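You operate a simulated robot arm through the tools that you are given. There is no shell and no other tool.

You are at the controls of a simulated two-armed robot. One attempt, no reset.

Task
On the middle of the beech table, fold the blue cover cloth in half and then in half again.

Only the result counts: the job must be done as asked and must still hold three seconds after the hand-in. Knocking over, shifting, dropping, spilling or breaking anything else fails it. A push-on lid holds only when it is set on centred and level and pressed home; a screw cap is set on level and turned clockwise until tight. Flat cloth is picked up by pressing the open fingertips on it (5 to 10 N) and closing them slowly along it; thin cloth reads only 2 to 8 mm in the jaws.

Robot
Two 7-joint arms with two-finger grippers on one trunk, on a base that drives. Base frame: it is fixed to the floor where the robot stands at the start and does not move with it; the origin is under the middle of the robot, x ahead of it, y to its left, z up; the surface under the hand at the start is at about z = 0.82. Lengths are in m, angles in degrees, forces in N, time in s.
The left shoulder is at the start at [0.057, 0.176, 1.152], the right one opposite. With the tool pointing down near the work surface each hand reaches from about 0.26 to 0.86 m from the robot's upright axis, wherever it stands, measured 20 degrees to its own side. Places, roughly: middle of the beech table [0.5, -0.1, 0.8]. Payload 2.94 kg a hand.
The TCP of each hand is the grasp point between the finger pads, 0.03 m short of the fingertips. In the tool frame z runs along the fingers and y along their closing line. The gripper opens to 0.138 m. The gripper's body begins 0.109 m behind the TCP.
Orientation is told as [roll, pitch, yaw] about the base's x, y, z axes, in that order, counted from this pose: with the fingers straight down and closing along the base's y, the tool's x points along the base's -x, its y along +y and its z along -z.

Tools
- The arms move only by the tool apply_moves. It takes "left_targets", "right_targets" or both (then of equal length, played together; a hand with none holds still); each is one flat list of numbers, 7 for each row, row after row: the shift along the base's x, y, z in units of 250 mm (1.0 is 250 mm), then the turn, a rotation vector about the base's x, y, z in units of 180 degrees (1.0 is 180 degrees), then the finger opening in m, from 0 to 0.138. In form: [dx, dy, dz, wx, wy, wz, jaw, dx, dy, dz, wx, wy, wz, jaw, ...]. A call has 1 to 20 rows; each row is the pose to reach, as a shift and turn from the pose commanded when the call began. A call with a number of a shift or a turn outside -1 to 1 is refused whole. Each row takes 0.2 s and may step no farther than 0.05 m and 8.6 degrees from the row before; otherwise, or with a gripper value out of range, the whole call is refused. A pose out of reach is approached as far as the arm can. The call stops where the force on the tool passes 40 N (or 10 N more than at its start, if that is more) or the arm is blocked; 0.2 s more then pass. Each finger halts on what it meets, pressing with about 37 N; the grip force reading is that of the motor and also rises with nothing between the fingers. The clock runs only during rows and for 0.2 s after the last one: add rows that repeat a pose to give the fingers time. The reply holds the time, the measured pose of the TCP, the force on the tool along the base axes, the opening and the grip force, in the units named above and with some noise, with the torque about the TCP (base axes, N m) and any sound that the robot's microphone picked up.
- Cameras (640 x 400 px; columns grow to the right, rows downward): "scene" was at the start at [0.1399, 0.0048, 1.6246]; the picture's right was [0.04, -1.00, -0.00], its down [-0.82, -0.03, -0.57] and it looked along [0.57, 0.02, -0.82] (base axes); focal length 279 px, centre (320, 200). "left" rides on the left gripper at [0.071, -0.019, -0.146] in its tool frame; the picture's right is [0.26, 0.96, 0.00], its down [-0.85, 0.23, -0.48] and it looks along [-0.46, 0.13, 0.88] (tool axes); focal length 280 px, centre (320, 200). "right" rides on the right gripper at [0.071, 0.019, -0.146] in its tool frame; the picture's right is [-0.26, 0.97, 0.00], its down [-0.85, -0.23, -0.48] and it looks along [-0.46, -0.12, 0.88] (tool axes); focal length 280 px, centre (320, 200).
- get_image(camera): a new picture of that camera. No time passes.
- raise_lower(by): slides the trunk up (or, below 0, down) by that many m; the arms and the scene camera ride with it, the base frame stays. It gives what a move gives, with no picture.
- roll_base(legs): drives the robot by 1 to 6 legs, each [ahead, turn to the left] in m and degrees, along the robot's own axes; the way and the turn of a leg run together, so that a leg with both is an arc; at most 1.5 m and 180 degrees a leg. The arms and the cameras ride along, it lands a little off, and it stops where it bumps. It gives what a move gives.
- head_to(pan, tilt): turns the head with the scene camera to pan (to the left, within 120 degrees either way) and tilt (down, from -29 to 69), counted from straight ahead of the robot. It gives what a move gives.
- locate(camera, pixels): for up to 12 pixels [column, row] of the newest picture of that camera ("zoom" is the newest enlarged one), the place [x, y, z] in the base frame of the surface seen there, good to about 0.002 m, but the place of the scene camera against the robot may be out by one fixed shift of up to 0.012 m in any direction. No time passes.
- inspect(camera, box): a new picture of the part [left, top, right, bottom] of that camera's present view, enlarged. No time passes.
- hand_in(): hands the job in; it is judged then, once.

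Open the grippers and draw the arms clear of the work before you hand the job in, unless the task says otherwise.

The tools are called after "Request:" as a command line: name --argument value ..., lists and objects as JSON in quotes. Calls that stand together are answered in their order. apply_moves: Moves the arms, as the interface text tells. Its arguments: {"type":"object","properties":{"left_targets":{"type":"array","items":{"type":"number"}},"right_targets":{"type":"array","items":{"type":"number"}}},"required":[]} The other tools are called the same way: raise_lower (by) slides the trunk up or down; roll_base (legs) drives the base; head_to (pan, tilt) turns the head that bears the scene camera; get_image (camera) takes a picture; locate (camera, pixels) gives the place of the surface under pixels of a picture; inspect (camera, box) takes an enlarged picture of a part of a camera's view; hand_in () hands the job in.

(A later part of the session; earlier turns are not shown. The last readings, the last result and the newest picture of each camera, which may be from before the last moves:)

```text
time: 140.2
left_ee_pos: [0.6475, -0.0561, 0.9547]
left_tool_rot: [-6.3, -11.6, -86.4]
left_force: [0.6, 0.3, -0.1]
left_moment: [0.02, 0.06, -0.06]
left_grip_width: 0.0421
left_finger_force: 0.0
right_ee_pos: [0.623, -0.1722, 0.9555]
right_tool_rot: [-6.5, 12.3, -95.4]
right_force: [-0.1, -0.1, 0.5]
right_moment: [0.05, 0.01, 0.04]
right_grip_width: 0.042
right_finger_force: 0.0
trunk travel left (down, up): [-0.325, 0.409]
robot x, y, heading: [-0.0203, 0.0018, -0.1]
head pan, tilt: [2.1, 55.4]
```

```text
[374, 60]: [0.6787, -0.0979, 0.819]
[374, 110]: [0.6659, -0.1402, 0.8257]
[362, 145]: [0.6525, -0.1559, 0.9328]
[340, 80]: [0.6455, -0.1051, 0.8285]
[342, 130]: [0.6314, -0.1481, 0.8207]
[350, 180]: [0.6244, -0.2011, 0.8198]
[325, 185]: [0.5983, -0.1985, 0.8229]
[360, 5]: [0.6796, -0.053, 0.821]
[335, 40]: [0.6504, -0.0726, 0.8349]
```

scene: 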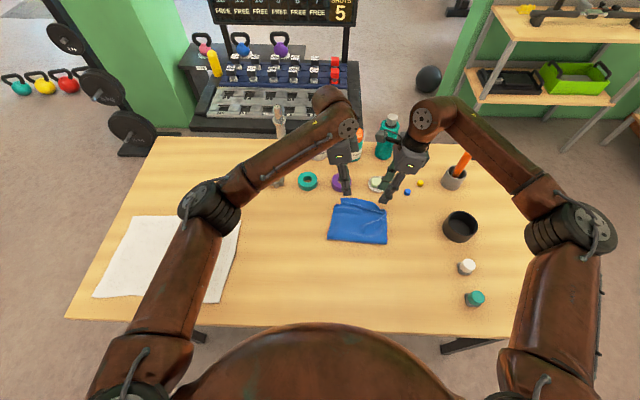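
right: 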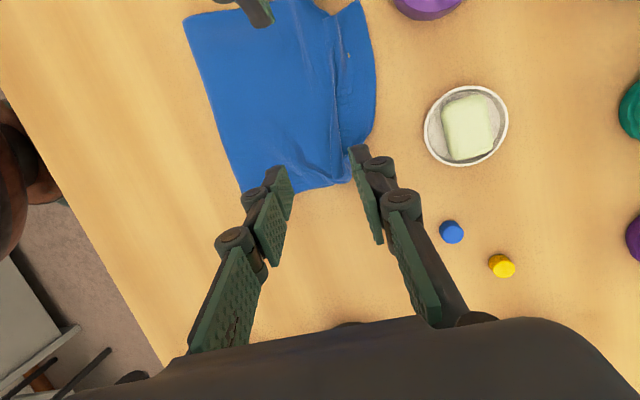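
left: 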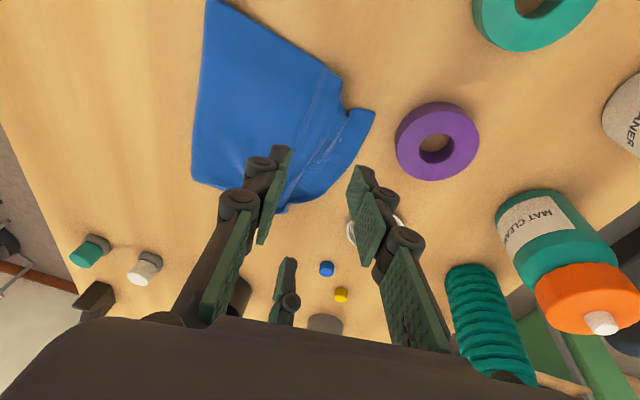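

I'll shift both ~1.5 cm outward so the outer fingers come down just beyond the flap edge (x≈0.677 / 0.655), and descend to z≈0.87.

Request:
apply_moves --left_targets '[0.028, 0, -0.06, 0, 0, 0, 0.042, 0.056, 0, -0.13, 0, 0, 0, 0.042, 0.056, 0, -0.2, 0, 0, 0, 0.042, 0.056, 0, -0.27, 0, 0, 0, 0.042, 0.056, 0, -0.33, 0, 0, 0, 0.042]' --right_targets '[0.034, 0, -0.06, 0, 0, 0, 0.042, 0.068, 0, -0.13, 0, 0, 0, 0.042, 0.068, 0, -0.2, 0, 0, 0, 0.042, 0.068, 0, -0.27, 0, 0, 0, 0.042, 0.068, 0, -0.33, 0, 0, 0, 0.042]'

Request:
inspect --camera "left" --box '[200, 60, 460, 260]'

Request:
inspect --camera "right" --box '[200, 60, 460, 260]'

```text
time: 141.4
left_ee_pos: [0.6601, -0.0547, 0.873]
left_tool_rot: [-6.1, -11.7, -86.4]
left_force: [0.3, -0.4, 0.1]
left_moment: [-0.02, 0.05, -0.03]
left_grip_width: 0.0419
left_finger_force: 0.0
right_ee_pos: [0.6368, -0.1713, 0.8737]
right_tool_rot: [-6.2, 12.4, -95.2]
right_force: [-0.3, -0.3, 0.1]
right_moment: [0.06, 0.06, 0.02]
right_grip_width: 0.0419
right_finger_force: 0.1
trunk travel left (down, up): [-0.325, 0.409]
robot x, y, heading: [-0.02, 0.0024, -0.0]
head pan, tilt: [2.1, 55.4]
```

```text
2.00 times, centred on (330, 160) of left
```

zoom: 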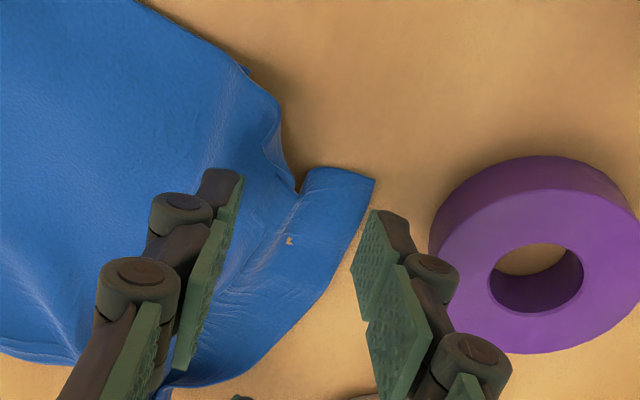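

```text
2.00 times, centred on (330, 160) of right
```

zoom: 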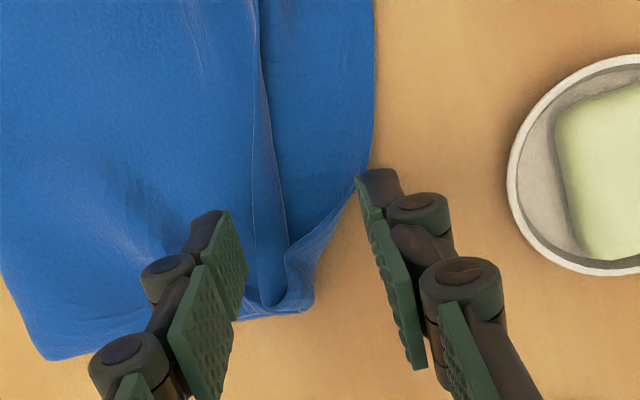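

Alignment is good on both. Descend to contact.

Request:
apply_moves --left_targets '[0, 0, -0.03, 0, 0, 0, 0.042, 0, 0, -0.054, 0, 0, 0, 0.042, 0, 0, -0.064, 0, 0, 0, 0.042, 0, 0, -0.07, 0, 0, 0, 0.042]' --right_targets '[0, 0, -0.03, 0, 0, 0, 0.042, 0, 0, -0.054, 0, 0, 0, 0.042, 0, 0, -0.064, 0, 0, 0, 0.042, 0, 0, -0.07, 0, 0, 0, 0.042]'

```text
time: 142.4
left_ee_pos: [0.6635, -0.0541, 0.8538]
left_tool_rot: [-6.3, -11.6, -86.3]
left_force: [-1.0, -0.1, 1.8]
left_moment: [0.04, -0.01, 0.04]
left_grip_width: 0.0417
left_finger_force: 0.0
right_ee_pos: [0.6402, -0.1727, 0.8539]
right_tool_rot: [-6.3, 12.2, -95.2]
right_force: [-0.7, 0.1, 0.4]
right_moment: [-0.04, -0.01, 0.03]
right_grip_width: 0.0421
right_finger_force: 0.1
trunk travel left (down, up): [-0.325, 0.409]
robot x, y, heading: [-0.0188, 0.0011, -0.2]
head pan, tilt: [2.1, 55.4]
```

Request:
apply_moves --left_targets '[0, 0, -0.003, 0, 0, 0, 0.042, 0, 0, -0.006, 0, 0, 0, 0.042]' --right_targets '[0, 0, -0.004, 0, 0, 0, 0.042, 0, 0, -0.008, 0, 0, 0, 0.042]'

Request:
inspect --camera "left" --box '[200, 60, 460, 260]'

Request:
inspect --camera "right" --box '[200, 60, 460, 260]'

```text
time: 143.0
left_ee_pos: [0.6613, -0.0551, 0.8536]
left_tool_rot: [-6.1, -11.7, -86.3]
left_force: [0.8, 0.9, 8.2]
left_moment: [0.09, -0.23, 0.0]
left_grip_width: 0.0422
left_finger_force: 0.4
right_ee_pos: [0.6386, -0.1715, 0.8544]
right_tool_rot: [-6.3, 12.4, -95.1]
right_force: [0.2, -2.8, 6.7]
right_moment: [-0.1, -0.16, -0.04]
right_grip_width: 0.0422
right_finger_force: 0.2
trunk travel left (down, up): [-0.325, 0.409]
robot x, y, heading: [-0.0182, 0.0007, 0.0]
head pan, tilt: [2.1, 55.4]
```

```text
2.00 times, centred on (330, 160) of left
```

zoom: 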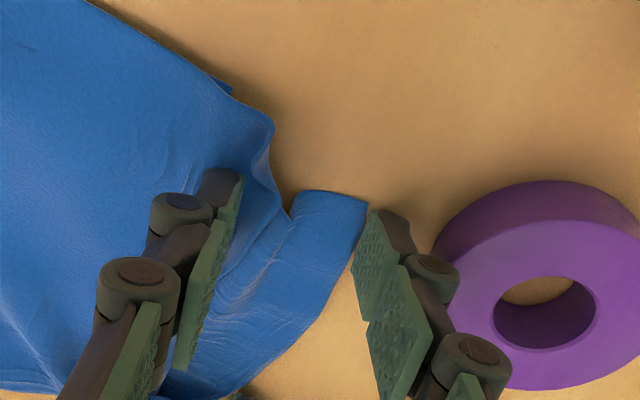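

```text
2.00 times, centred on (330, 160) of right
```

zoom: 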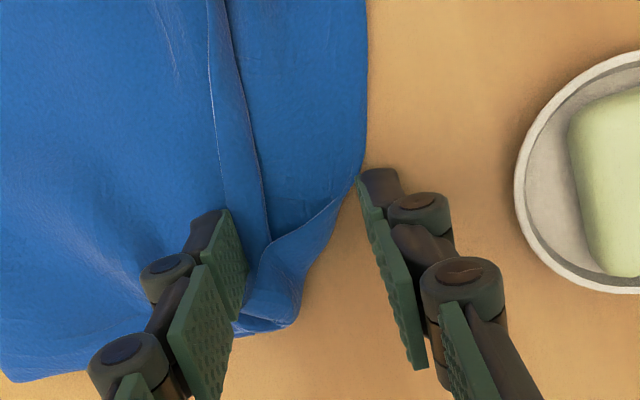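

Outer fingers rest on the table beyond the flap. Close slowly to gather both layers.

Request:
apply_moves --left_targets '[0, 0, 0, 0, 0, 0, 0.038, 0, 0, 0, 0, 0, 0, 0.034, 0, 0, 0, 0, 0, 0, 0.03, 0, 0, 0, 0, 0, 0, 0.026, 0, 0, 0, 0, 0, 0, 0.022, 0, 0, 0, 0, 0, 0, 0.018, 0, 0, 0, 0, 0, 0, 0.015]' --right_targets '[0, 0, 0, 0, 0, 0, 0.038, 0, 0, 0, 0, 0, 0, 0.034, 0, 0, 0, 0, 0, 0, 0.03, 0, 0, 0, 0, 0, 0, 0.026, 0, 0, 0, 0, 0, 0, 0.022, 0, 0, 0, 0, 0, 0, 0.018, 0, 0, 0, 0, 0, 0, 0.015]'

Request:
inspect --camera "left" --box '[200, 60, 460, 260]'

Request:
inspect --camera "right" --box '[200, 60, 460, 260]'

```text
time: 144.6
left_ee_pos: [0.6625, -0.0547, 0.8518]
left_tool_rot: [-6.3, -11.6, -86.2]
left_force: [-0.9, 1.0, 0.7]
left_moment: [0.0, 0.03, 0.03]
left_grip_width: 0.0148
left_finger_force: 0.1
right_ee_pos: [0.6372, -0.1723, 0.8523]
right_tool_rot: [-6.5, 12.3, -95.2]
right_force: [1.0, 1.3, 0.8]
right_moment: [0.0, 0.0, 0.03]
right_grip_width: 0.0155
right_finger_force: 0.5
trunk travel left (down, up): [-0.325, 0.409]
robot x, y, heading: [-0.0213, 0.0005, -0.1]
head pan, tilt: [2.1, 55.4]
```

```text
2.00 times, centred on (330, 160) of left
```

zoom: 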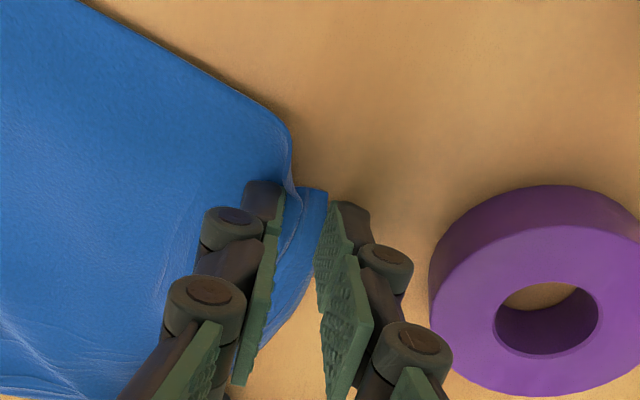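

```text
2.00 times, centred on (330, 160) of right
```

zoom: 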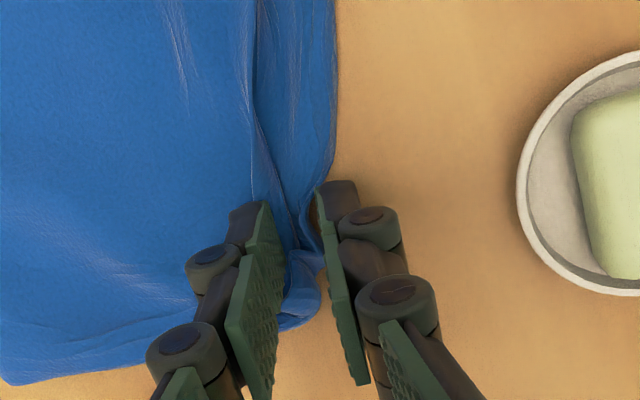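

Request:
apply_moves --left_targets '[0, 0, -0.002, 0, 0, 0, 0.013, 0, 0, -0.003, 0, 0, 0, 0.011, 0, 0, -0.003, 0, 0, 0, 0.009, 0, 0, -0.003, 0, 0, 0, 0.007, 0, 0, -0.003, 0, 0, 0, 0.006]' --right_targets '[0, 0, -0.002, 0, 0, 0, 0.013, 0, 0, -0.003, 0, 0, 0, 0.011, 0, 0, -0.003, 0, 0, 0, 0.009, 0, 0, -0.003, 0, 0, 0, 0.007, 0, 0, -0.003, 0, 0, 0, 0.006]'

Request:
inspect --camera "left" --box '[200, 60, 460, 260]'

Request:
inspect --camera "right" --box '[200, 60, 460, 260]'

```text
time: 145.8
left_ee_pos: [0.6611, -0.0559, 0.8521]
left_tool_rot: [-6.2, -11.7, -86.3]
left_force: [-1.6, 0.0, -0.3]
left_moment: [0.0, -0.07, -0.02]
left_grip_width: 0.006
left_finger_force: 0.1
right_ee_pos: [0.6385, -0.1726, 0.853]
right_tool_rot: [-6.4, 12.4, -95.2]
right_force: [0.3, -0.1, 0.4]
right_moment: [0.04, -0.02, 0.0]
right_grip_width: 0.0067
right_finger_force: 1.2
trunk travel left (down, up): [-0.325, 0.409]
robot x, y, heading: [-0.0177, 0.0031, -0.1]
head pan, tilt: [2.1, 55.4]
```

```text
2.00 times, centred on (330, 160) of left
```

zoom: 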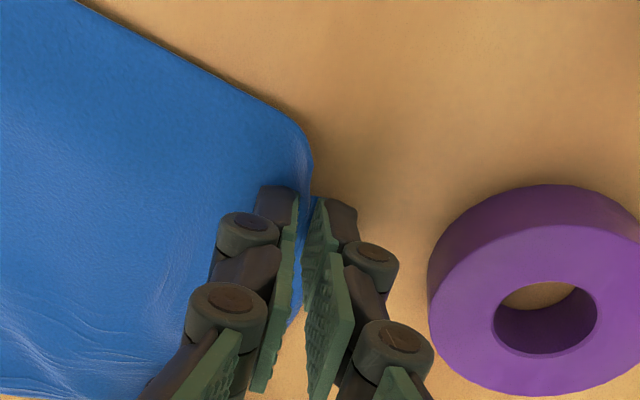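

```text
2.00 times, centred on (330, 160) of right
```

zoom: 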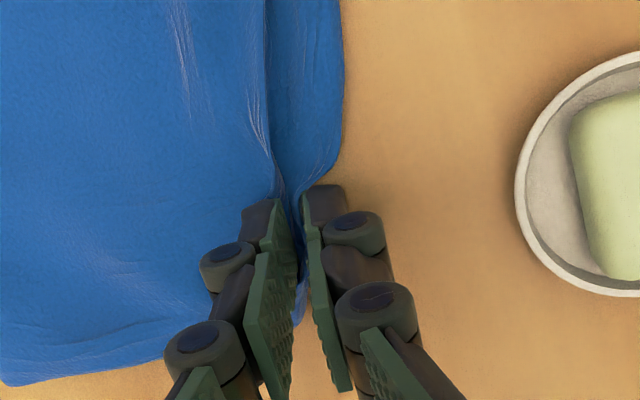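

Request:
apply_moves --left_targets '[0, 0, 0, 0, 0, 0, 0.005, 0, 0, 0, 0, 0, 0, 0.004, 0, 0, 0, 0, 0, 0, 0.003, 0, 0, 0, 0, 0, 0, 0.003]' --right_targets '[0, 0, 0, 0, 0, 0, 0.005, 0, 0, 0, 0, 0, 0, 0.004, 0, 0, 0, 0, 0, 0, 0.003, 0, 0, 0, 0, 0, 0, 0.003]'

Request:
inspect --camera "left" --box '[200, 60, 460, 260]'

Request:
inspect --camera "right" --box '[200, 60, 460, 260]'

```text
time: 146.8
left_ee_pos: [0.6623, -0.0553, 0.8527]
left_tool_rot: [-6.1, -11.7, -86.3]
left_force: [-0.3, 0.8, -0.3]
left_moment: [0.04, -0.02, 0.01]
left_grip_width: 0.0032
left_finger_force: 0.1
right_ee_pos: [0.6395, -0.1716, 0.8532]
right_tool_rot: [-6.5, 12.3, -95.1]
right_force: [-0.9, 0.2, 1.6]
right_moment: [0.01, 0.0, 0.02]
right_grip_width: 0.0032
right_finger_force: 2.9
trunk travel left (down, up): [-0.325, 0.409]
robot x, y, heading: [-0.0162, 0.0002, 0.2]
head pan, tilt: [2.1, 55.4]
```

```text
2.00 times, centred on (330, 160) of left
```

zoom: 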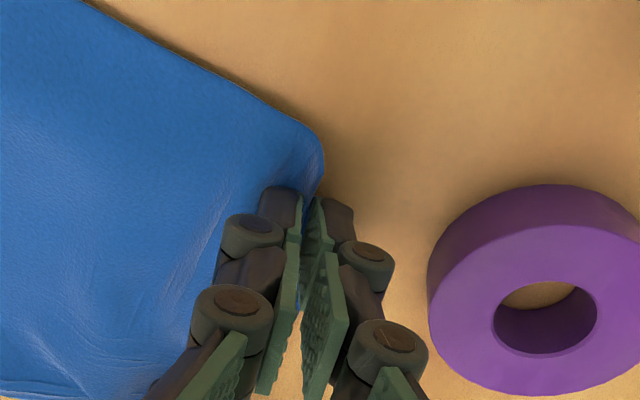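

```text
2.00 times, centred on (330, 160) of right
```

zoom: 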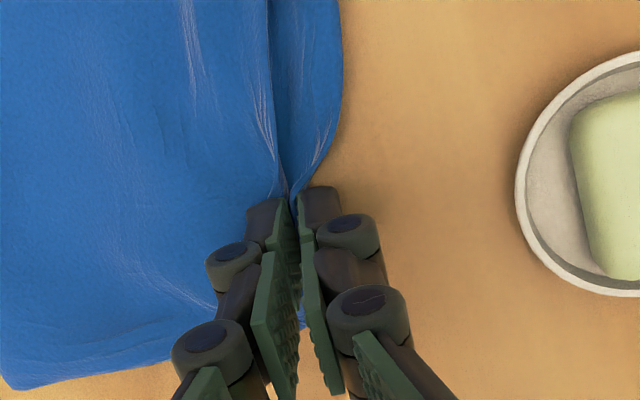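

The left jaws hold nothing. I'll open both, lift a bit, and look at the state.

Request:
apply_moves --left_targets '[0, 0, 0.01, 0, 0, 0, 0.012, 0, 0, 0.04, 0, 0, 0, 0.024, 0, 0.02, 0.12, 0, 0, 0, 0.03, 0, 0.06, 0.22, 0, 0, 0, 0.03, -0.04, 0.16, 0.32, 0, 0, 0, 0.03, -0.1, 0.3, 0.38, 0, 0, 0, 0.03]' --right_targets '[0, 0, 0.01, 0, 0, 0, 0.012, 0, 0, 0.04, 0, 0, 0, 0.024, 0, -0.02, 0.12, 0, 0, 0, 0.03, 0, -0.06, 0.2, 0, 0, 0, 0.03, -0.04, -0.12, 0.28, 0, 0, 0, 0.03, -0.1, -0.16, 0.34, 0, 0, 0, 0.03]'

Request:
get_image --camera "right"

Request:
inspect --camera "scene" --box '[315, 185, 405, 255]'

```text
time: 148.2
left_ee_pos: [0.6362, 0.0196, 0.9468]
left_tool_rot: [-6.2, -11.7, -86.3]
left_force: [-0.8, 0.9, 0.4]
left_moment: [-0.03, -0.06, 0.02]
left_grip_width: 0.0295
left_finger_force: 0.0
right_ee_pos: [0.6138, -0.2117, 0.9378]
right_tool_rot: [-6.3, 12.3, -95.2]
right_force: [0.3, 0.5, 0.3]
right_moment: [0.02, -0.03, -0.01]
right_grip_width: 0.0298
right_finger_force: 0.0
trunk travel left (down, up): [-0.325, 0.409]
robot x, y, heading: [-0.0177, 0.0012, 0.0]
head pan, tilt: [2.1, 55.4]
```

```text
taken
```

right: 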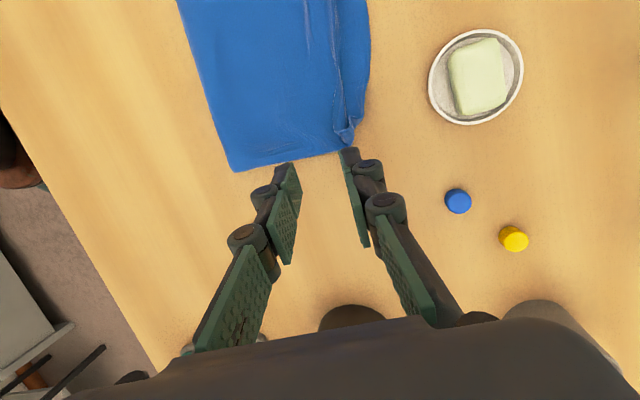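

```text
5.71 times, centred on (360, 220) of scene
```

zoom: 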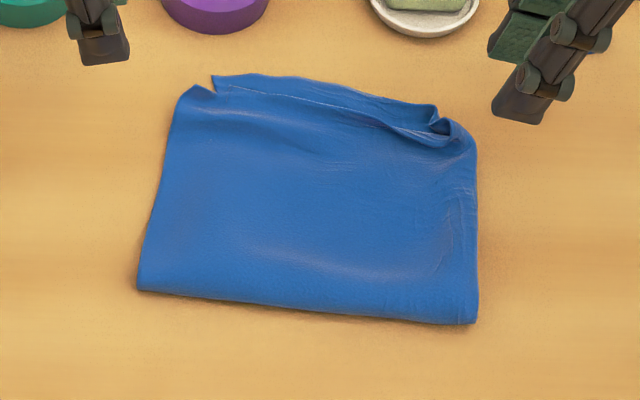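

That actually tidied it: the strip is narrower now. Measure again.

Request:
locate --camera "zoom" --pixels '[[218, 80], [280, 82], [350, 92], [430, 108], [215, 95], [190, 92], [300, 105], [450, 130], [140, 286], [474, 320], [474, 160], [165, 180]]'

```text
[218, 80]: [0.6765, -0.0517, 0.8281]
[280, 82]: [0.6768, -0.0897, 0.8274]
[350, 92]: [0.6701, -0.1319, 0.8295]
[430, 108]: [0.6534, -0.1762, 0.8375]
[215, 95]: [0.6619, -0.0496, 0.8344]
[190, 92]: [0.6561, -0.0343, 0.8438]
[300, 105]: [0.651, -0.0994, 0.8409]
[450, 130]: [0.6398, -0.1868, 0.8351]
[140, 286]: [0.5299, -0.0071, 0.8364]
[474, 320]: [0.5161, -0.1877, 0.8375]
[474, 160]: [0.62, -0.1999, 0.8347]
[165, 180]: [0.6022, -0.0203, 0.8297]
```

Depth is now ~0.15 m with the inner layer's strip sticking out ~1.5–2 cm past the top layer. I'll tuck it in by pushing with closed fingertips at table level; first position the closed hands just outside the strip (clear of ring and dish).

Request:
apply_moves --left_targets '[0.05, -0.08, 0, 0, -0.007, 0, 0.015, 0.1, -0.17, -0.02, 0, -0.014, 0, 0, 0.15, -0.26, -0.06, 0, -0.021, 0, 0, 0.19, -0.34, -0.11, 0, -0.028, 0, 0, 0.207, -0.406, -0.16, 0, -0.034, 0, 0, 0.207, -0.406, -0.187, 0, -0.034, 0, 0]' --right_targets '[0.05, 0.03, 0, 0, -0.007, 0, 0.015, 0.1, 0.07, -0.02, 0, -0.014, 0, 0, 0.15, 0.11, -0.05, 0, -0.021, 0, 0, 0.2, 0.15, -0.09, 0, -0.028, 0, 0, 0.245, 0.203, -0.13, 0, -0.034, 0, 0, 0.245, 0.203, -0.151, 0, -0.034, 0, 0]'

Request:
get_image --camera "left"

Request:
get_image --camera "right"

```text
time: 149.6
left_ee_pos: [0.6888, -0.0818, 0.8998]
left_tool_rot: [0.0, -12.1, -87.6]
left_force: [0.4, 0.4, 0.5]
left_moment: [0.01, 0.0, 0.04]
left_grip_width: 0.0
left_finger_force: 28.6
right_ee_pos: [0.6742, -0.1602, 0.8997]
right_tool_rot: [-0.1, 12.8, -93.8]
right_force: [0.3, -0.4, 0.0]
right_moment: [0.01, -0.06, -0.01]
right_grip_width: 0.0003
right_finger_force: 28.6
trunk travel left (down, up): [-0.325, 0.409]
robot x, y, heading: [-0.0169, 0.0003, 0.0]
head pan, tilt: [2.1, 55.4]
```

```text
taken
```

left: 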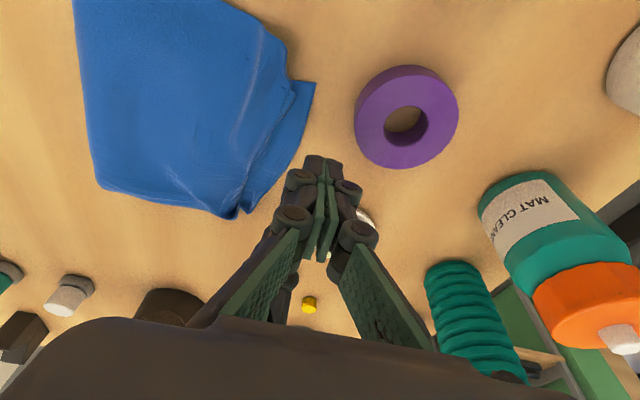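

```text
taken
```

right: 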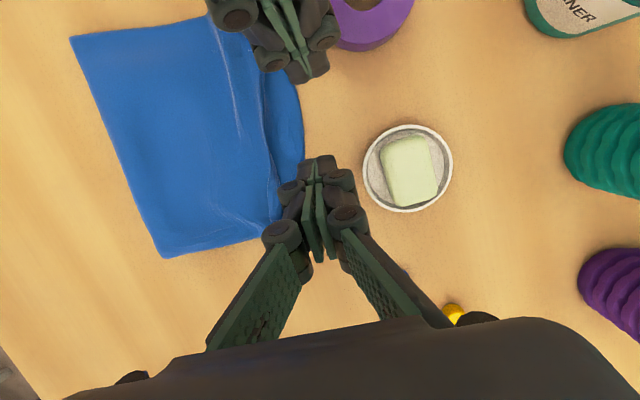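

Both closed hands sit outside the strip, clear of ring and dish. Lower to just above the table.

Request:
apply_moves --left_targets '[0, 0, -0.07, 0, 0, 0, 0, 0, 0, -0.14, 0, 0, 0, 0, 0, 0, -0.175, 0, 0, 0, 0, 0, 0, -0.183, 0, 0, 0, 0]' --right_targets '[0, 0, -0.07, 0, 0, 0, 0, 0, 0, -0.14, 0, 0, 0, 0, 0, 0, -0.175, 0, 0, 0, 0, 0, 0, -0.183, 0, 0, 0, 0]'

Request:
inspect --camera "left" --box '[200, 60, 460, 260]'

Request:
inspect --camera "right" --box '[200, 60, 460, 260]'

```text
time: 150.6
left_ee_pos: [0.6888, -0.0823, 0.8536]
left_tool_rot: [0.0, -12.1, -87.7]
left_force: [-0.1, 1.0, 0.0]
left_moment: [-0.02, -0.01, -0.01]
left_grip_width: 0.0001
left_finger_force: 28.4
right_ee_pos: [0.6754, -0.1629, 0.8532]
right_tool_rot: [-0.1, 12.9, -93.8]
right_force: [0.0, 0.0, -0.1]
right_moment: [-0.01, -0.01, -0.03]
right_grip_width: 0.0001
right_finger_force: 28.7
trunk travel left (down, up): [-0.325, 0.409]
robot x, y, heading: [-0.0167, 0.0042, 0.1]
head pan, tilt: [2.1, 55.4]
```

```text
2.00 times, centred on (330, 160) of left
```

zoom: 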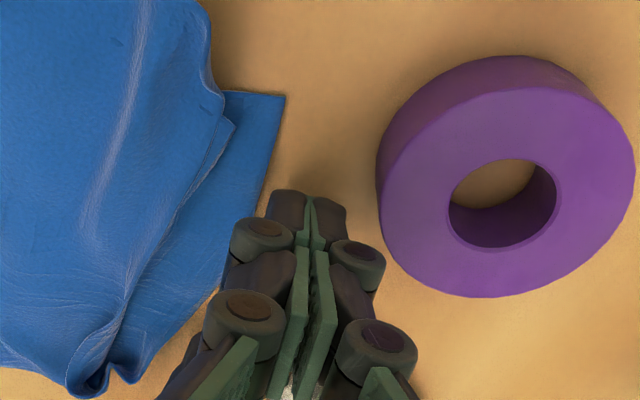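

```text
2.00 times, centred on (330, 160) of right
```

zoom: 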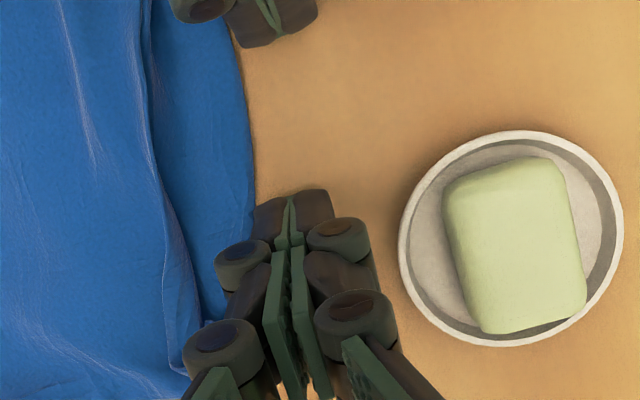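

Fingertips are at the table right beside the flap edge. Push both 2.5 cm toward −x slowly.

Request:
apply_moves --left_targets '[-0.02, 0, 0, 0, 0, 0, 0, -0.04, 0, 0, 0, 0, 0, 0, -0.06, 0, 0, 0, 0, 0, 0, -0.08, 0, 0, 0, 0, 0, 0, -0.1, 0, 0, 0, 0, 0, 0]' --right_targets '[-0.02, 0, 0, 0, 0, 0, 0, -0.04, 0, 0, 0, 0, 0, 0, -0.06, 0, 0, 0, 0, 0, 0, -0.08, 0, 0, 0, 0, 0, 0, -0.1, 0, 0, 0, 0, 0, 0]'

Request:
inspect --camera "left" --box '[200, 60, 460, 260]'

Request:
inspect --camera "right" --box '[200, 60, 460, 260]'

Request:
inspect --camera "scene" --box '[315, 185, 405, 255]'

```text
time: 151.8
left_ee_pos: [0.6634, -0.0825, 0.8538]
left_tool_rot: [0.0, -12.0, -87.5]
left_force: [-0.4, 0.3, 0.1]
left_moment: [-0.01, 0.0, -0.01]
left_grip_width: 0.0002
left_finger_force: 28.1
right_ee_pos: [0.6495, -0.1597, 0.8541]
right_tool_rot: [-0.1, 12.8, -94.0]
right_force: [1.1, -0.6, -0.2]
right_moment: [-0.02, 0.02, -0.01]
right_grip_width: 0.0
right_finger_force: 28.4
trunk travel left (down, up): [-0.325, 0.409]
robot x, y, heading: [-0.0202, 0.0074, 0.0]
head pan, tilt: [2.1, 55.4]
```

```text
2.00 times, centred on (330, 160) of left
```

zoom: 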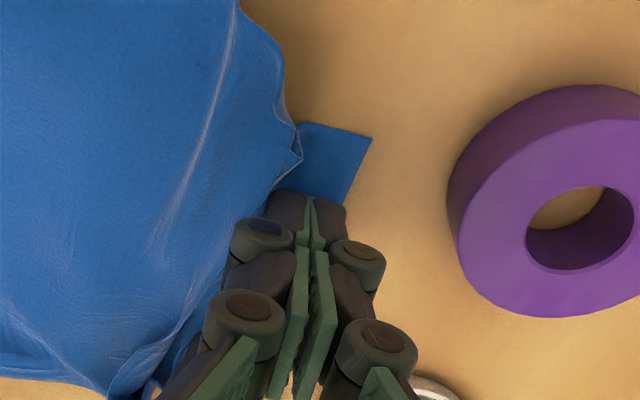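

```text
2.00 times, centred on (330, 160) of right
```

zoom: 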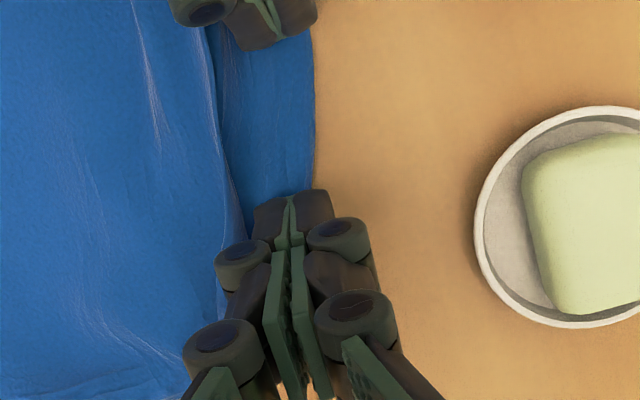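

```text
5.71 times, centred on (360, 220) of scene
```

zoom: 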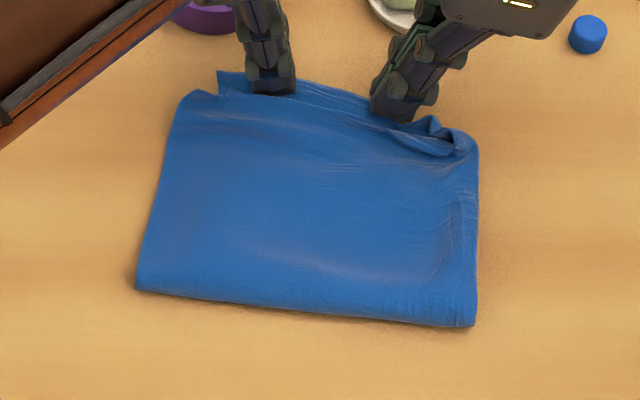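

The fingertips slid over the thin flap. I'll go back out, lower until lightly touching the table, and push again.

Request:
apply_moves --left_targets '[0, 0, 0.02, 0, 0, 0, 0, 0.04, 0, 0.03, 0, 0, 0, 0, 0.08, 0, 0.03, 0, 0, 0, 0, 0.104, 0, 0.02, 0, 0, 0, 0, 0.104, 0, 0, 0, 0, 0, 0, 0.104, 0, -0.01, 0, 0, 0, 0, 0.104, 0, -0.014, 0, 0, 0, 0]' --right_targets '[0, 0, 0.02, 0, 0, 0, 0, 0.04, 0, 0.03, 0, 0, 0, 0, 0.08, 0, 0.03, 0, 0, 0, 0, 0.104, 0, 0.02, 0, 0, 0, 0, 0.104, 0, 0, 0, 0, 0, 0, 0.104, 0, -0.01, 0, 0, 0, 0, 0.104, 0, -0.014, 0, 0, 0, 0]'

```text
time: 153.4
left_ee_pos: [0.6905, -0.081, 0.8506]
left_tool_rot: [0.0, -12.0, -87.6]
left_force: [0.6, -0.8, -0.8]
left_moment: [0.02, 0.02, 0.0]
left_grip_width: 0.0
left_finger_force: 28.4
right_ee_pos: [0.6763, -0.1615, 0.8491]
right_tool_rot: [-0.1, 12.8, -93.8]
right_force: [-0.3, -0.2, 0.1]
right_moment: [0.02, 0.03, 0.02]
right_grip_width: 0.0001
right_finger_force: 28.5
trunk travel left (down, up): [-0.325, 0.409]
robot x, y, heading: [-0.0174, 0.0002, 0.3]
head pan, tilt: [2.1, 55.4]
```

Request:
apply_moves --left_targets '[0, 0, -0.004, 0, 0, 0, 0, 0, 0, -0.008, 0, 0, 0, 0]' --right_targets '[0, 0, -0.002, 0, 0, 0, 0, 0, 0, -0.004, 0, 0, 0, 0]'

```text
time: 154.0
left_ee_pos: [0.6903, -0.0818, 0.8488]
left_tool_rot: [0.0, -12.0, -87.6]
left_force: [0.4, 0.0, -0.8]
left_moment: [0.01, 0.01, 0.02]
left_grip_width: 0.0001
left_finger_force: 28.2
right_ee_pos: [0.6765, -0.1612, 0.8477]
right_tool_rot: [-0.2, 12.7, -93.9]
right_force: [-0.9, 0.5, 0.2]
right_moment: [-0.01, -0.03, -0.01]
right_grip_width: 0.0
right_finger_force: 28.6
trunk travel left (down, up): [-0.325, 0.409]
robot x, y, heading: [-0.02, 0.0011, 0.0]
head pan, tilt: [2.1, 55.4]
```

Request:
apply_moves --left_targets '[0, 0, -0.003, 0, 0, 0, 0, 0, 0, -0.006, 0, 0, 0, 0]' --right_targets '[0, 0, -0.003, 0, 0, 0, 0, 0, 0, -0.006, 0, 0, 0, 0]'

```text
time: 154.6
left_ee_pos: [0.69, -0.0815, 0.848]
left_tool_rot: [0.1, -11.9, -87.7]
left_force: [-1.0, 0.6, 4.5]
left_moment: [0.04, 0.01, 0.03]
left_grip_width: 0.0
left_finger_force: 28.2
right_ee_pos: [0.6764, -0.16, 0.8471]
right_tool_rot: [-0.2, 12.9, -93.9]
right_force: [1.2, 0.3, 1.7]
right_moment: [0.03, 0.0, 0.02]
right_grip_width: 0.0001
right_finger_force: 27.9
trunk travel left (down, up): [-0.325, 0.409]
robot x, y, heading: [-0.0193, 0.0027, 0.1]
head pan, tilt: [2.1, 55.4]
```

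Light table contact on both. Push inward slowly.

Request:
apply_moves --left_targets '[-0.02, 0, 0, 0, 0, 0, 0, -0.04, 0, 0, 0, 0, 0, 0, -0.06, 0, 0, 0, 0, 0, 0, -0.08, 0, 0, 0, 0, 0, 0, -0.1, 0, 0, 0, 0, 0, 0]' --right_targets '[-0.02, 0, -0.001, 0, 0, 0, 0, -0.04, 0, -0.001, 0, 0, 0, 0, -0.06, 0, -0.001, 0, 0, 0, 0, -0.08, 0, -0.001, 0, 0, 0, 0, -0.1, 0, -0.001, 0, 0, 0, 0]'

Request:
inspect --camera "left" --box '[200, 60, 460, 260]'

Request:
inspect --camera "right" --box '[200, 60, 460, 260]'

Request:
inspect --camera "scene" --box '[315, 185, 405, 255]'

```text
time: 155.8
left_ee_pos: [0.665, -0.082, 0.8495]
left_tool_rot: [0.1, -11.9, -87.6]
left_force: [3.6, 0.7, 8.8]
left_moment: [0.08, -0.15, -0.02]
left_grip_width: 0.0
left_finger_force: 28.3
right_ee_pos: [0.6515, -0.1601, 0.8486]
right_tool_rot: [0.0, 12.9, -93.9]
right_force: [5.8, -1.0, 10.3]
right_moment: [-0.09, -0.13, 0.04]
right_grip_width: 0.0003
right_finger_force: 28.4
trunk travel left (down, up): [-0.325, 0.409]
robot x, y, heading: [-0.0164, 0.0019, 0.2]
head pan, tilt: [2.1, 55.4]
```

```text
2.00 times, centred on (330, 160) of left
```

zoom: 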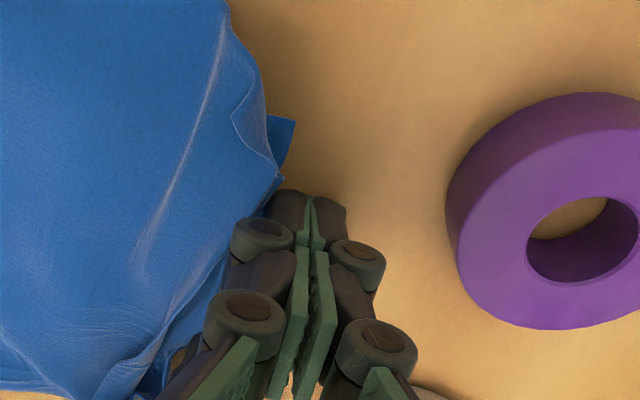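

```text
2.00 times, centred on (330, 160) of right
```

zoom: 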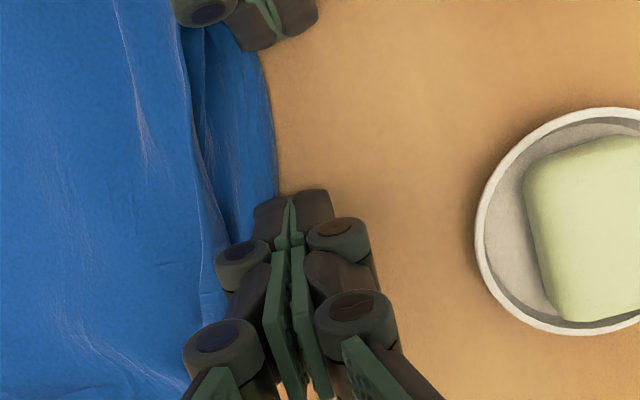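

```text
5.71 times, centred on (360, 220) of scene
```

zoom: 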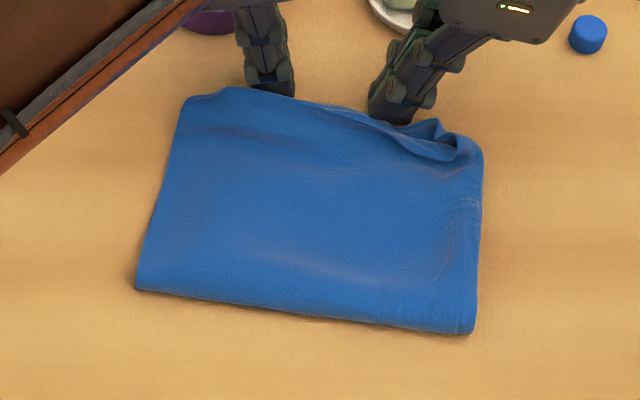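

The strip is being tucked in and the cloth looks rectangular. Push ~1.5 cm more.

Request:
apply_moves --left_targets '[-0.02, 0, -0.001, 0, 0, 0, 0, -0.04, 0, -0.001, 0, 0, 0, 0, -0.06, 0, -0.001, 0, 0, 0, 0]' --right_targets '[-0.02, 0, -0.001, 0, 0, 0, 0, -0.04, 0, -0.001, 0, 0, 0, 0, -0.06, 0, -0.001, 0, 0, 0, 0]'

Request:
inspect --camera "left" --box '[200, 60, 460, 260]'

Request:
inspect --camera "right" --box '[200, 60, 460, 260]'

Request:
inspect --camera "scene" --box '[315, 185, 405, 255]'

```text
time: 156.6
left_ee_pos: [0.6487, -0.082, 0.8479]
left_tool_rot: [0.1, -11.9, -87.5]
left_force: [5.1, -0.5, 12.1]
left_moment: [0.1, -0.17, -0.02]
left_grip_width: 0.0
left_finger_force: 28.0
right_ee_pos: [0.6357, -0.1607, 0.8489]
right_tool_rot: [-0.1, 12.9, -93.7]
right_force: [7.6, -0.3, 16.9]
right_moment: [-0.1, -0.22, 0.06]
right_grip_width: 0.0
right_finger_force: 28.6
trunk travel left (down, up): [-0.325, 0.409]
robot x, y, heading: [-0.0157, 0.001, -0.2]
head pan, tilt: [2.1, 55.4]
```

```text
2.00 times, centred on (330, 160) of left
```

zoom: 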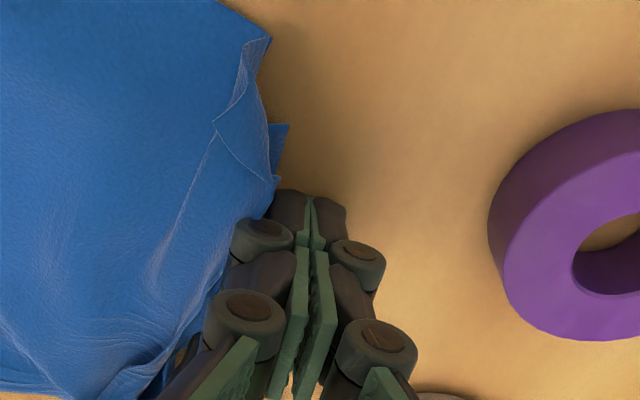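

```text
2.00 times, centred on (330, 160) of right
```

zoom: 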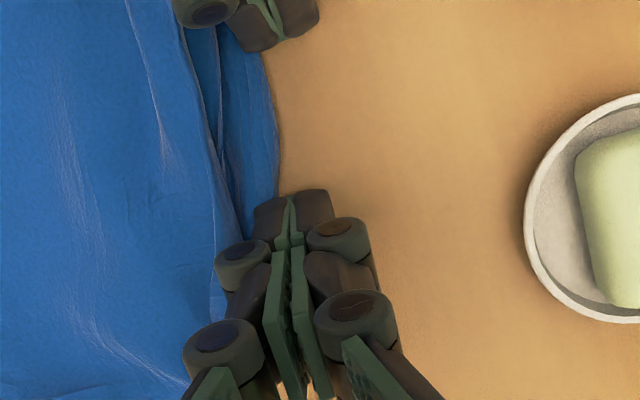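

```text
5.71 times, centred on (360, 220) of scene
```

zoom: 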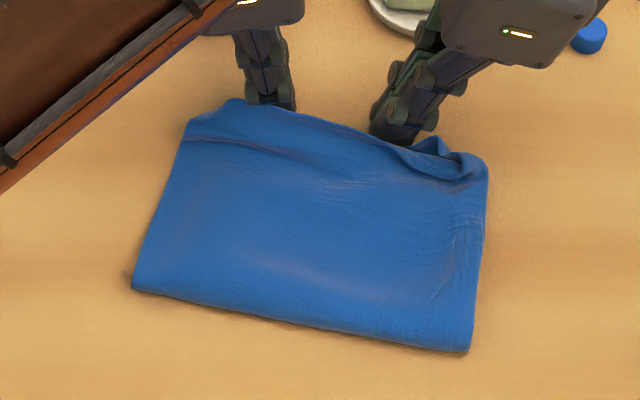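

Measure the current extents before withdrawing.

Request:
locate --camera "zoom" --pixels '[[136, 286], [466, 347], [300, 318], [235, 103], [190, 130], [330, 128], [480, 160], [430, 140], [486, 200], [150, 230]]'

```text
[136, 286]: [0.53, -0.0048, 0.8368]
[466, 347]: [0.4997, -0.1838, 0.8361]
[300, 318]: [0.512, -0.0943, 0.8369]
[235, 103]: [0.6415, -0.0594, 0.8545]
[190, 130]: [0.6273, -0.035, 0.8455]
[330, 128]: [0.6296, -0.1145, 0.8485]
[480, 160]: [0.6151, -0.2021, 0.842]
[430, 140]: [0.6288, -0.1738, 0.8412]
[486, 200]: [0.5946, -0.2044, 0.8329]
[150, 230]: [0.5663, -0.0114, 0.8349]
```

Depth is now ~0.13 m. Back off slightly and lift the hands to see whether it holds.

Request:
apply_moves --left_targets '[0.02, 0, 0, 0, 0, 0, 0, 0.04, 0, 0.02, 0, 0, 0, 0, 0.05, 0, 0.12, 0, 0, 0, 0, 0.05, 0.02, 0.24, 0, 0, 0, 0, 0.02, 0.12, 0.34, 0, 0, 0, 0, -0.04, 0.26, 0.4, 0, 0, 0, 0, -0.12, 0.4, 0.42, 0, 0, 0, 0]' --right_targets '[0.02, 0, 0, 0, 0, 0, 0, 0.04, 0, 0.02, 0, 0, 0, 0, 0.05, 0, 0.12, 0, 0, 0, 0, 0.05, -0.02, 0.24, 0, 0, 0, 0, 0.04, -0.08, 0.34, 0, 0, 0, 0, 0, -0.16, 0.4, 0, 0, 0, 0, -0.06, -0.24, 0.42, 0, 0, 0, 0]'

Request:
inspect --camera "scene" --box '[315, 185, 405, 255]'

Request:
get_image --camera "right"

```text
time: 158.2
left_ee_pos: [0.6184, 0.0193, 0.9522]
left_tool_rot: [-0.1, -12.0, -87.6]
left_force: [-1.4, -0.1, -0.6]
left_moment: [-0.05, -0.02, -0.03]
left_grip_width: 0.0
left_finger_force: 28.1
right_ee_pos: [0.6207, -0.2215, 0.9526]
right_tool_rot: [-0.1, 12.8, -93.9]
right_force: [-0.5, -0.5, 0.3]
right_moment: [-0.03, -0.01, -0.05]
right_grip_width: 0.0001
right_finger_force: 28.2
trunk travel left (down, up): [-0.325, 0.409]
robot x, y, heading: [-0.0178, 0.0027, -0.2]
head pan, tilt: [2.1, 55.4]
```

```text
5.71 times, centred on (360, 220) of scene
```

zoom: 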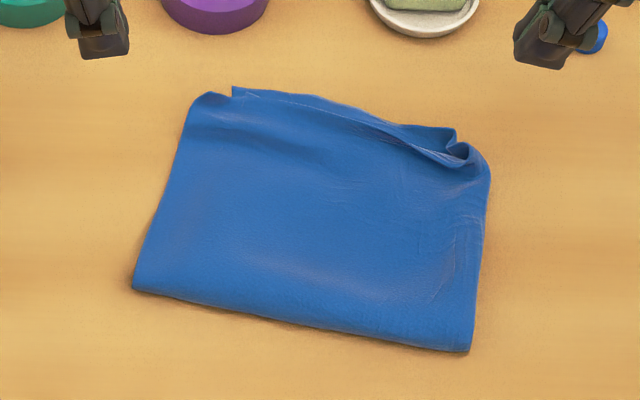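

```text
taken
```

right: 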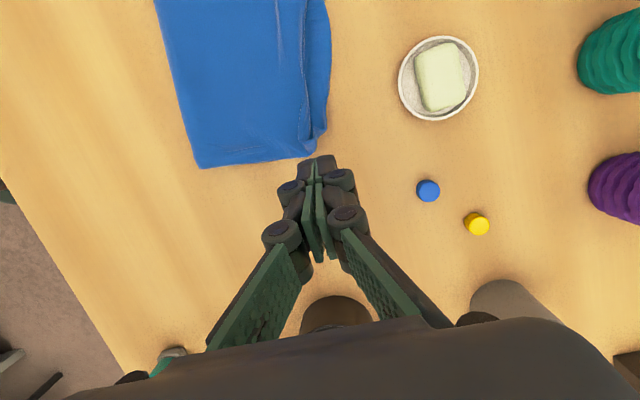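

The strip protrudes very little now. Measure again.

Request:
locate --camera "zoom" --pixels '[[236, 92], [320, 103], [390, 122], [452, 132], [200, 100], [135, 287], [466, 348], [485, 165], [300, 318], [330, 120], [150, 230], [480, 230]]'

Request:
locate --camera "right" --pixels '[[328, 30], [330, 70], [324, 130], [305, 150], [200, 165], [302, 60], [312, 150]]'

```text
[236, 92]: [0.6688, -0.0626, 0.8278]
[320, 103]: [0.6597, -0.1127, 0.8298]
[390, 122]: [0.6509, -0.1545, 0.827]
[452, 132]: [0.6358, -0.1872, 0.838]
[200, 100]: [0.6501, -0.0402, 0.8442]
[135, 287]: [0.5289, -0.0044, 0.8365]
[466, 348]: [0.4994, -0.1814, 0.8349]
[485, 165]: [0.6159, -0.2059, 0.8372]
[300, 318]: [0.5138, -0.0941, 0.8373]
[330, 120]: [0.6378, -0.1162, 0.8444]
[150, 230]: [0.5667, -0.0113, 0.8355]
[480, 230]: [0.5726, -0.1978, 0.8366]
```

```text
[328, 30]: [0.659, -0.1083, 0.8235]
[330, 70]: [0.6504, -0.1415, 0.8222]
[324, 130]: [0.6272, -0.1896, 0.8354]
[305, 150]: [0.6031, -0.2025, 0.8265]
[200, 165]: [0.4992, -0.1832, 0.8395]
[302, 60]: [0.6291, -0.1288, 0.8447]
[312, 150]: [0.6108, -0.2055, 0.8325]
```

The fold is now ~0.14 × 0.185 m, centred near (0.577,−0.105). I'll do one more gentle push with both closed hands along the far edge to slide the packet toward the table's middle and square it up. First reposition outside the far edge.

Request:
apply_moves --left_targets '[0.07, -0.06, 0, 0, 0, 0, 0, 0.14, -0.13, 0, 0, 0, 0, 0, 0.2, -0.22, -0.03, 0, 0, 0, 0, 0.25, -0.31, -0.08, 0, 0, 0, 0, 0.286, -0.395, -0.14, 0, 0, 0, 0, 0.286, -0.395, -0.21, 0, 0, 0, 0]' --right_targets '[0.07, 0.03, 0, 0, 0, 0, 0, 0.14, 0.08, 0, 0, 0, 0, 0, 0.18, 0.13, -0.03, 0, 0, 0, 0, 0.21, 0.18, -0.08, 0, 0, 0, 0, 0.221, 0.242, -0.14, 0, 0, 0, 0, 0.221, 0.242, -0.21, 0, 0, 0, 0]'

Request:
apply_moves --left_targets '[0, 0, -0.08, 0, 0, 0, 0, 0, 0, -0.15, 0, 0, 0, 0, 0, 0, -0.19, 0, 0, 0, 0, 0, 0, -0.204, 0, 0, 0, 0]' --right_targets '[0, 0, -0.08, 0, 0, 0, 0, 0, 0, -0.15, 0, 0, 0, 0, 0, 0, -0.19, 0, 0, 0, 0, 0, 0, -0.206, 0, 0, 0, 0]'

Request:
inspect --camera "left" --box '[200, 60, 460, 260]'

Request:
inspect --camera "right" --box '[200, 60, 460, 260]'

```text
time: 159.6
left_ee_pos: [0.6916, -0.0794, 0.8986]
left_tool_rot: [-0.1, -12.0, -87.6]
left_force: [-0.5, 1.0, -0.6]
left_moment: [0.0, 0.03, -0.02]
left_grip_width: 0.0
left_finger_force: 28.5
right_ee_pos: [0.6767, -0.1602, 0.8994]
right_tool_rot: [-0.2, 12.8, -93.9]
right_force: [-0.1, 0.1, 0.7]
right_moment: [0.0, 0.02, 0.0]
right_grip_width: 0.0
right_finger_force: 28.2
trunk travel left (down, up): [-0.325, 0.409]
robot x, y, heading: [-0.0149, -0.0001, -0.1]
head pan, tilt: [2.1, 55.4]
```

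```text
time: 160.6
left_ee_pos: [0.6908, -0.0802, 0.8483]
left_tool_rot: [0.1, -12.0, -87.6]
left_force: [-0.8, -0.1, 0.0]
left_moment: [-0.02, -0.02, 0.0]
left_grip_width: 0.0001
left_finger_force: 28.2
right_ee_pos: [0.6778, -0.1598, 0.8482]
right_tool_rot: [-0.1, 12.8, -93.9]
right_force: [-0.5, -0.6, 3.5]
right_moment: [-0.03, -0.02, -0.02]
right_grip_width: 0.0001
right_finger_force: 28.6
trunk travel left (down, up): [-0.325, 0.409]
robot x, y, heading: [-0.0161, 0.0052, -0.1]
head pan, tilt: [2.1, 55.4]
```

```text
2.00 times, centred on (330, 160) of left
```

zoom: 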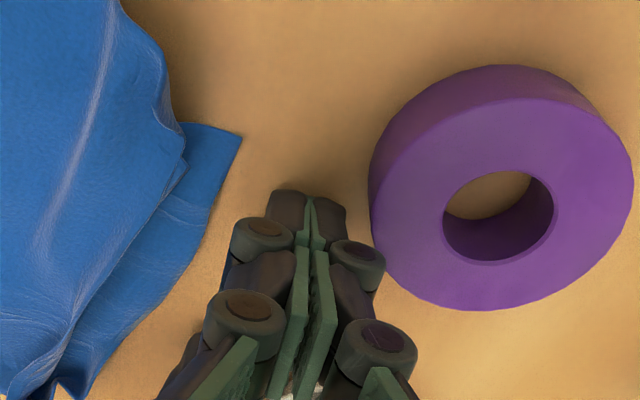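

```text
2.00 times, centred on (330, 160) of right
```

zoom: 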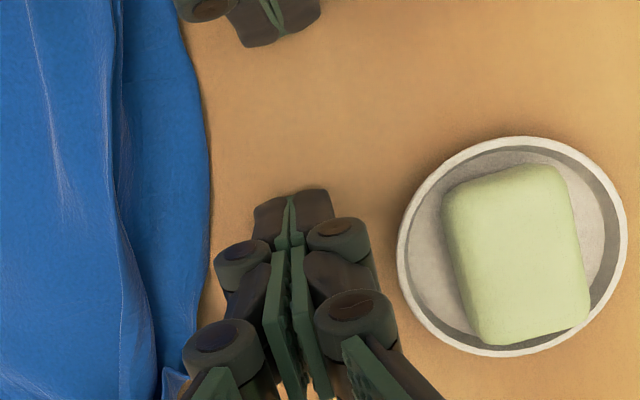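

Touching lightly. Now push both steadily about 8–9 cm toward −x.

Request:
apply_moves --left_targets '[-0.02, 0, -0.003, 0, 0, 0, 0, -0.05, 0, -0.004, 0, 0, 0, 0, -0.08, 0, -0.004, 0, 0, 0, 0, -0.11, 0, -0.004, 0, 0, 0, 0, -0.14, 0, -0.004, 0, 0, 0, 0, -0.17, 0, -0.004, 0, 0, 0, 0, -0.2, 0, -0.004, 0, 0, 0, 0]' --right_targets '[-0.02, 0, 0, 0, 0, 0, 0, -0.045, 0, 0, 0, 0, 0, 0, -0.07, 0, 0, 0, 0, 0, 0, -0.1, 0, 0, 0, 0, 0, 0, -0.13, 0, 0, 0, 0, 0, 0, -0.16, 0, 0, 0, 0, 0, 0, -0.19, 0, 0, 0, 0, 0, 0]'

Request:
inspect --camera "scene" --box '[315, 185, 405, 255]'

Request:
inspect --camera "left" --box '[200, 60, 460, 260]'

```text
time: 162.2
left_ee_pos: [0.6412, -0.0808, 0.8484]
left_tool_rot: [0.1, -12.0, -87.7]
left_force: [5.9, 0.5, 11.0]
left_moment: [0.07, -0.14, -0.03]
left_grip_width: 0.0001
left_finger_force: 28.9
right_ee_pos: [0.6283, -0.1607, 0.8483]
right_tool_rot: [-0.1, 12.8, -93.8]
right_force: [0.6, 0.4, 3.2]
right_moment: [-0.03, -0.05, -0.01]
right_grip_width: 0.0003
right_finger_force: 28.2
trunk travel left (down, up): [-0.325, 0.409]
robot x, y, heading: [-0.0175, 0.0042, 0.3]
head pan, tilt: [2.1, 55.4]
```

```text
5.71 times, centred on (360, 220) of scene
```

zoom: 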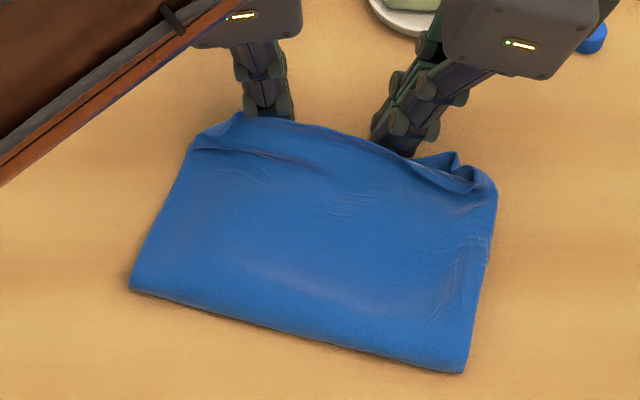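

```text
2.00 times, centred on (330, 160) of left
```

zoom: 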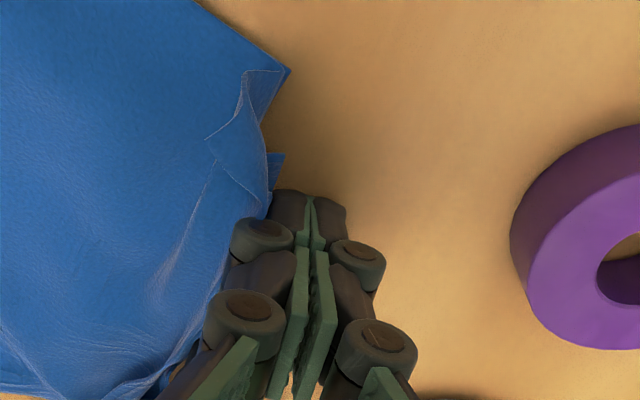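

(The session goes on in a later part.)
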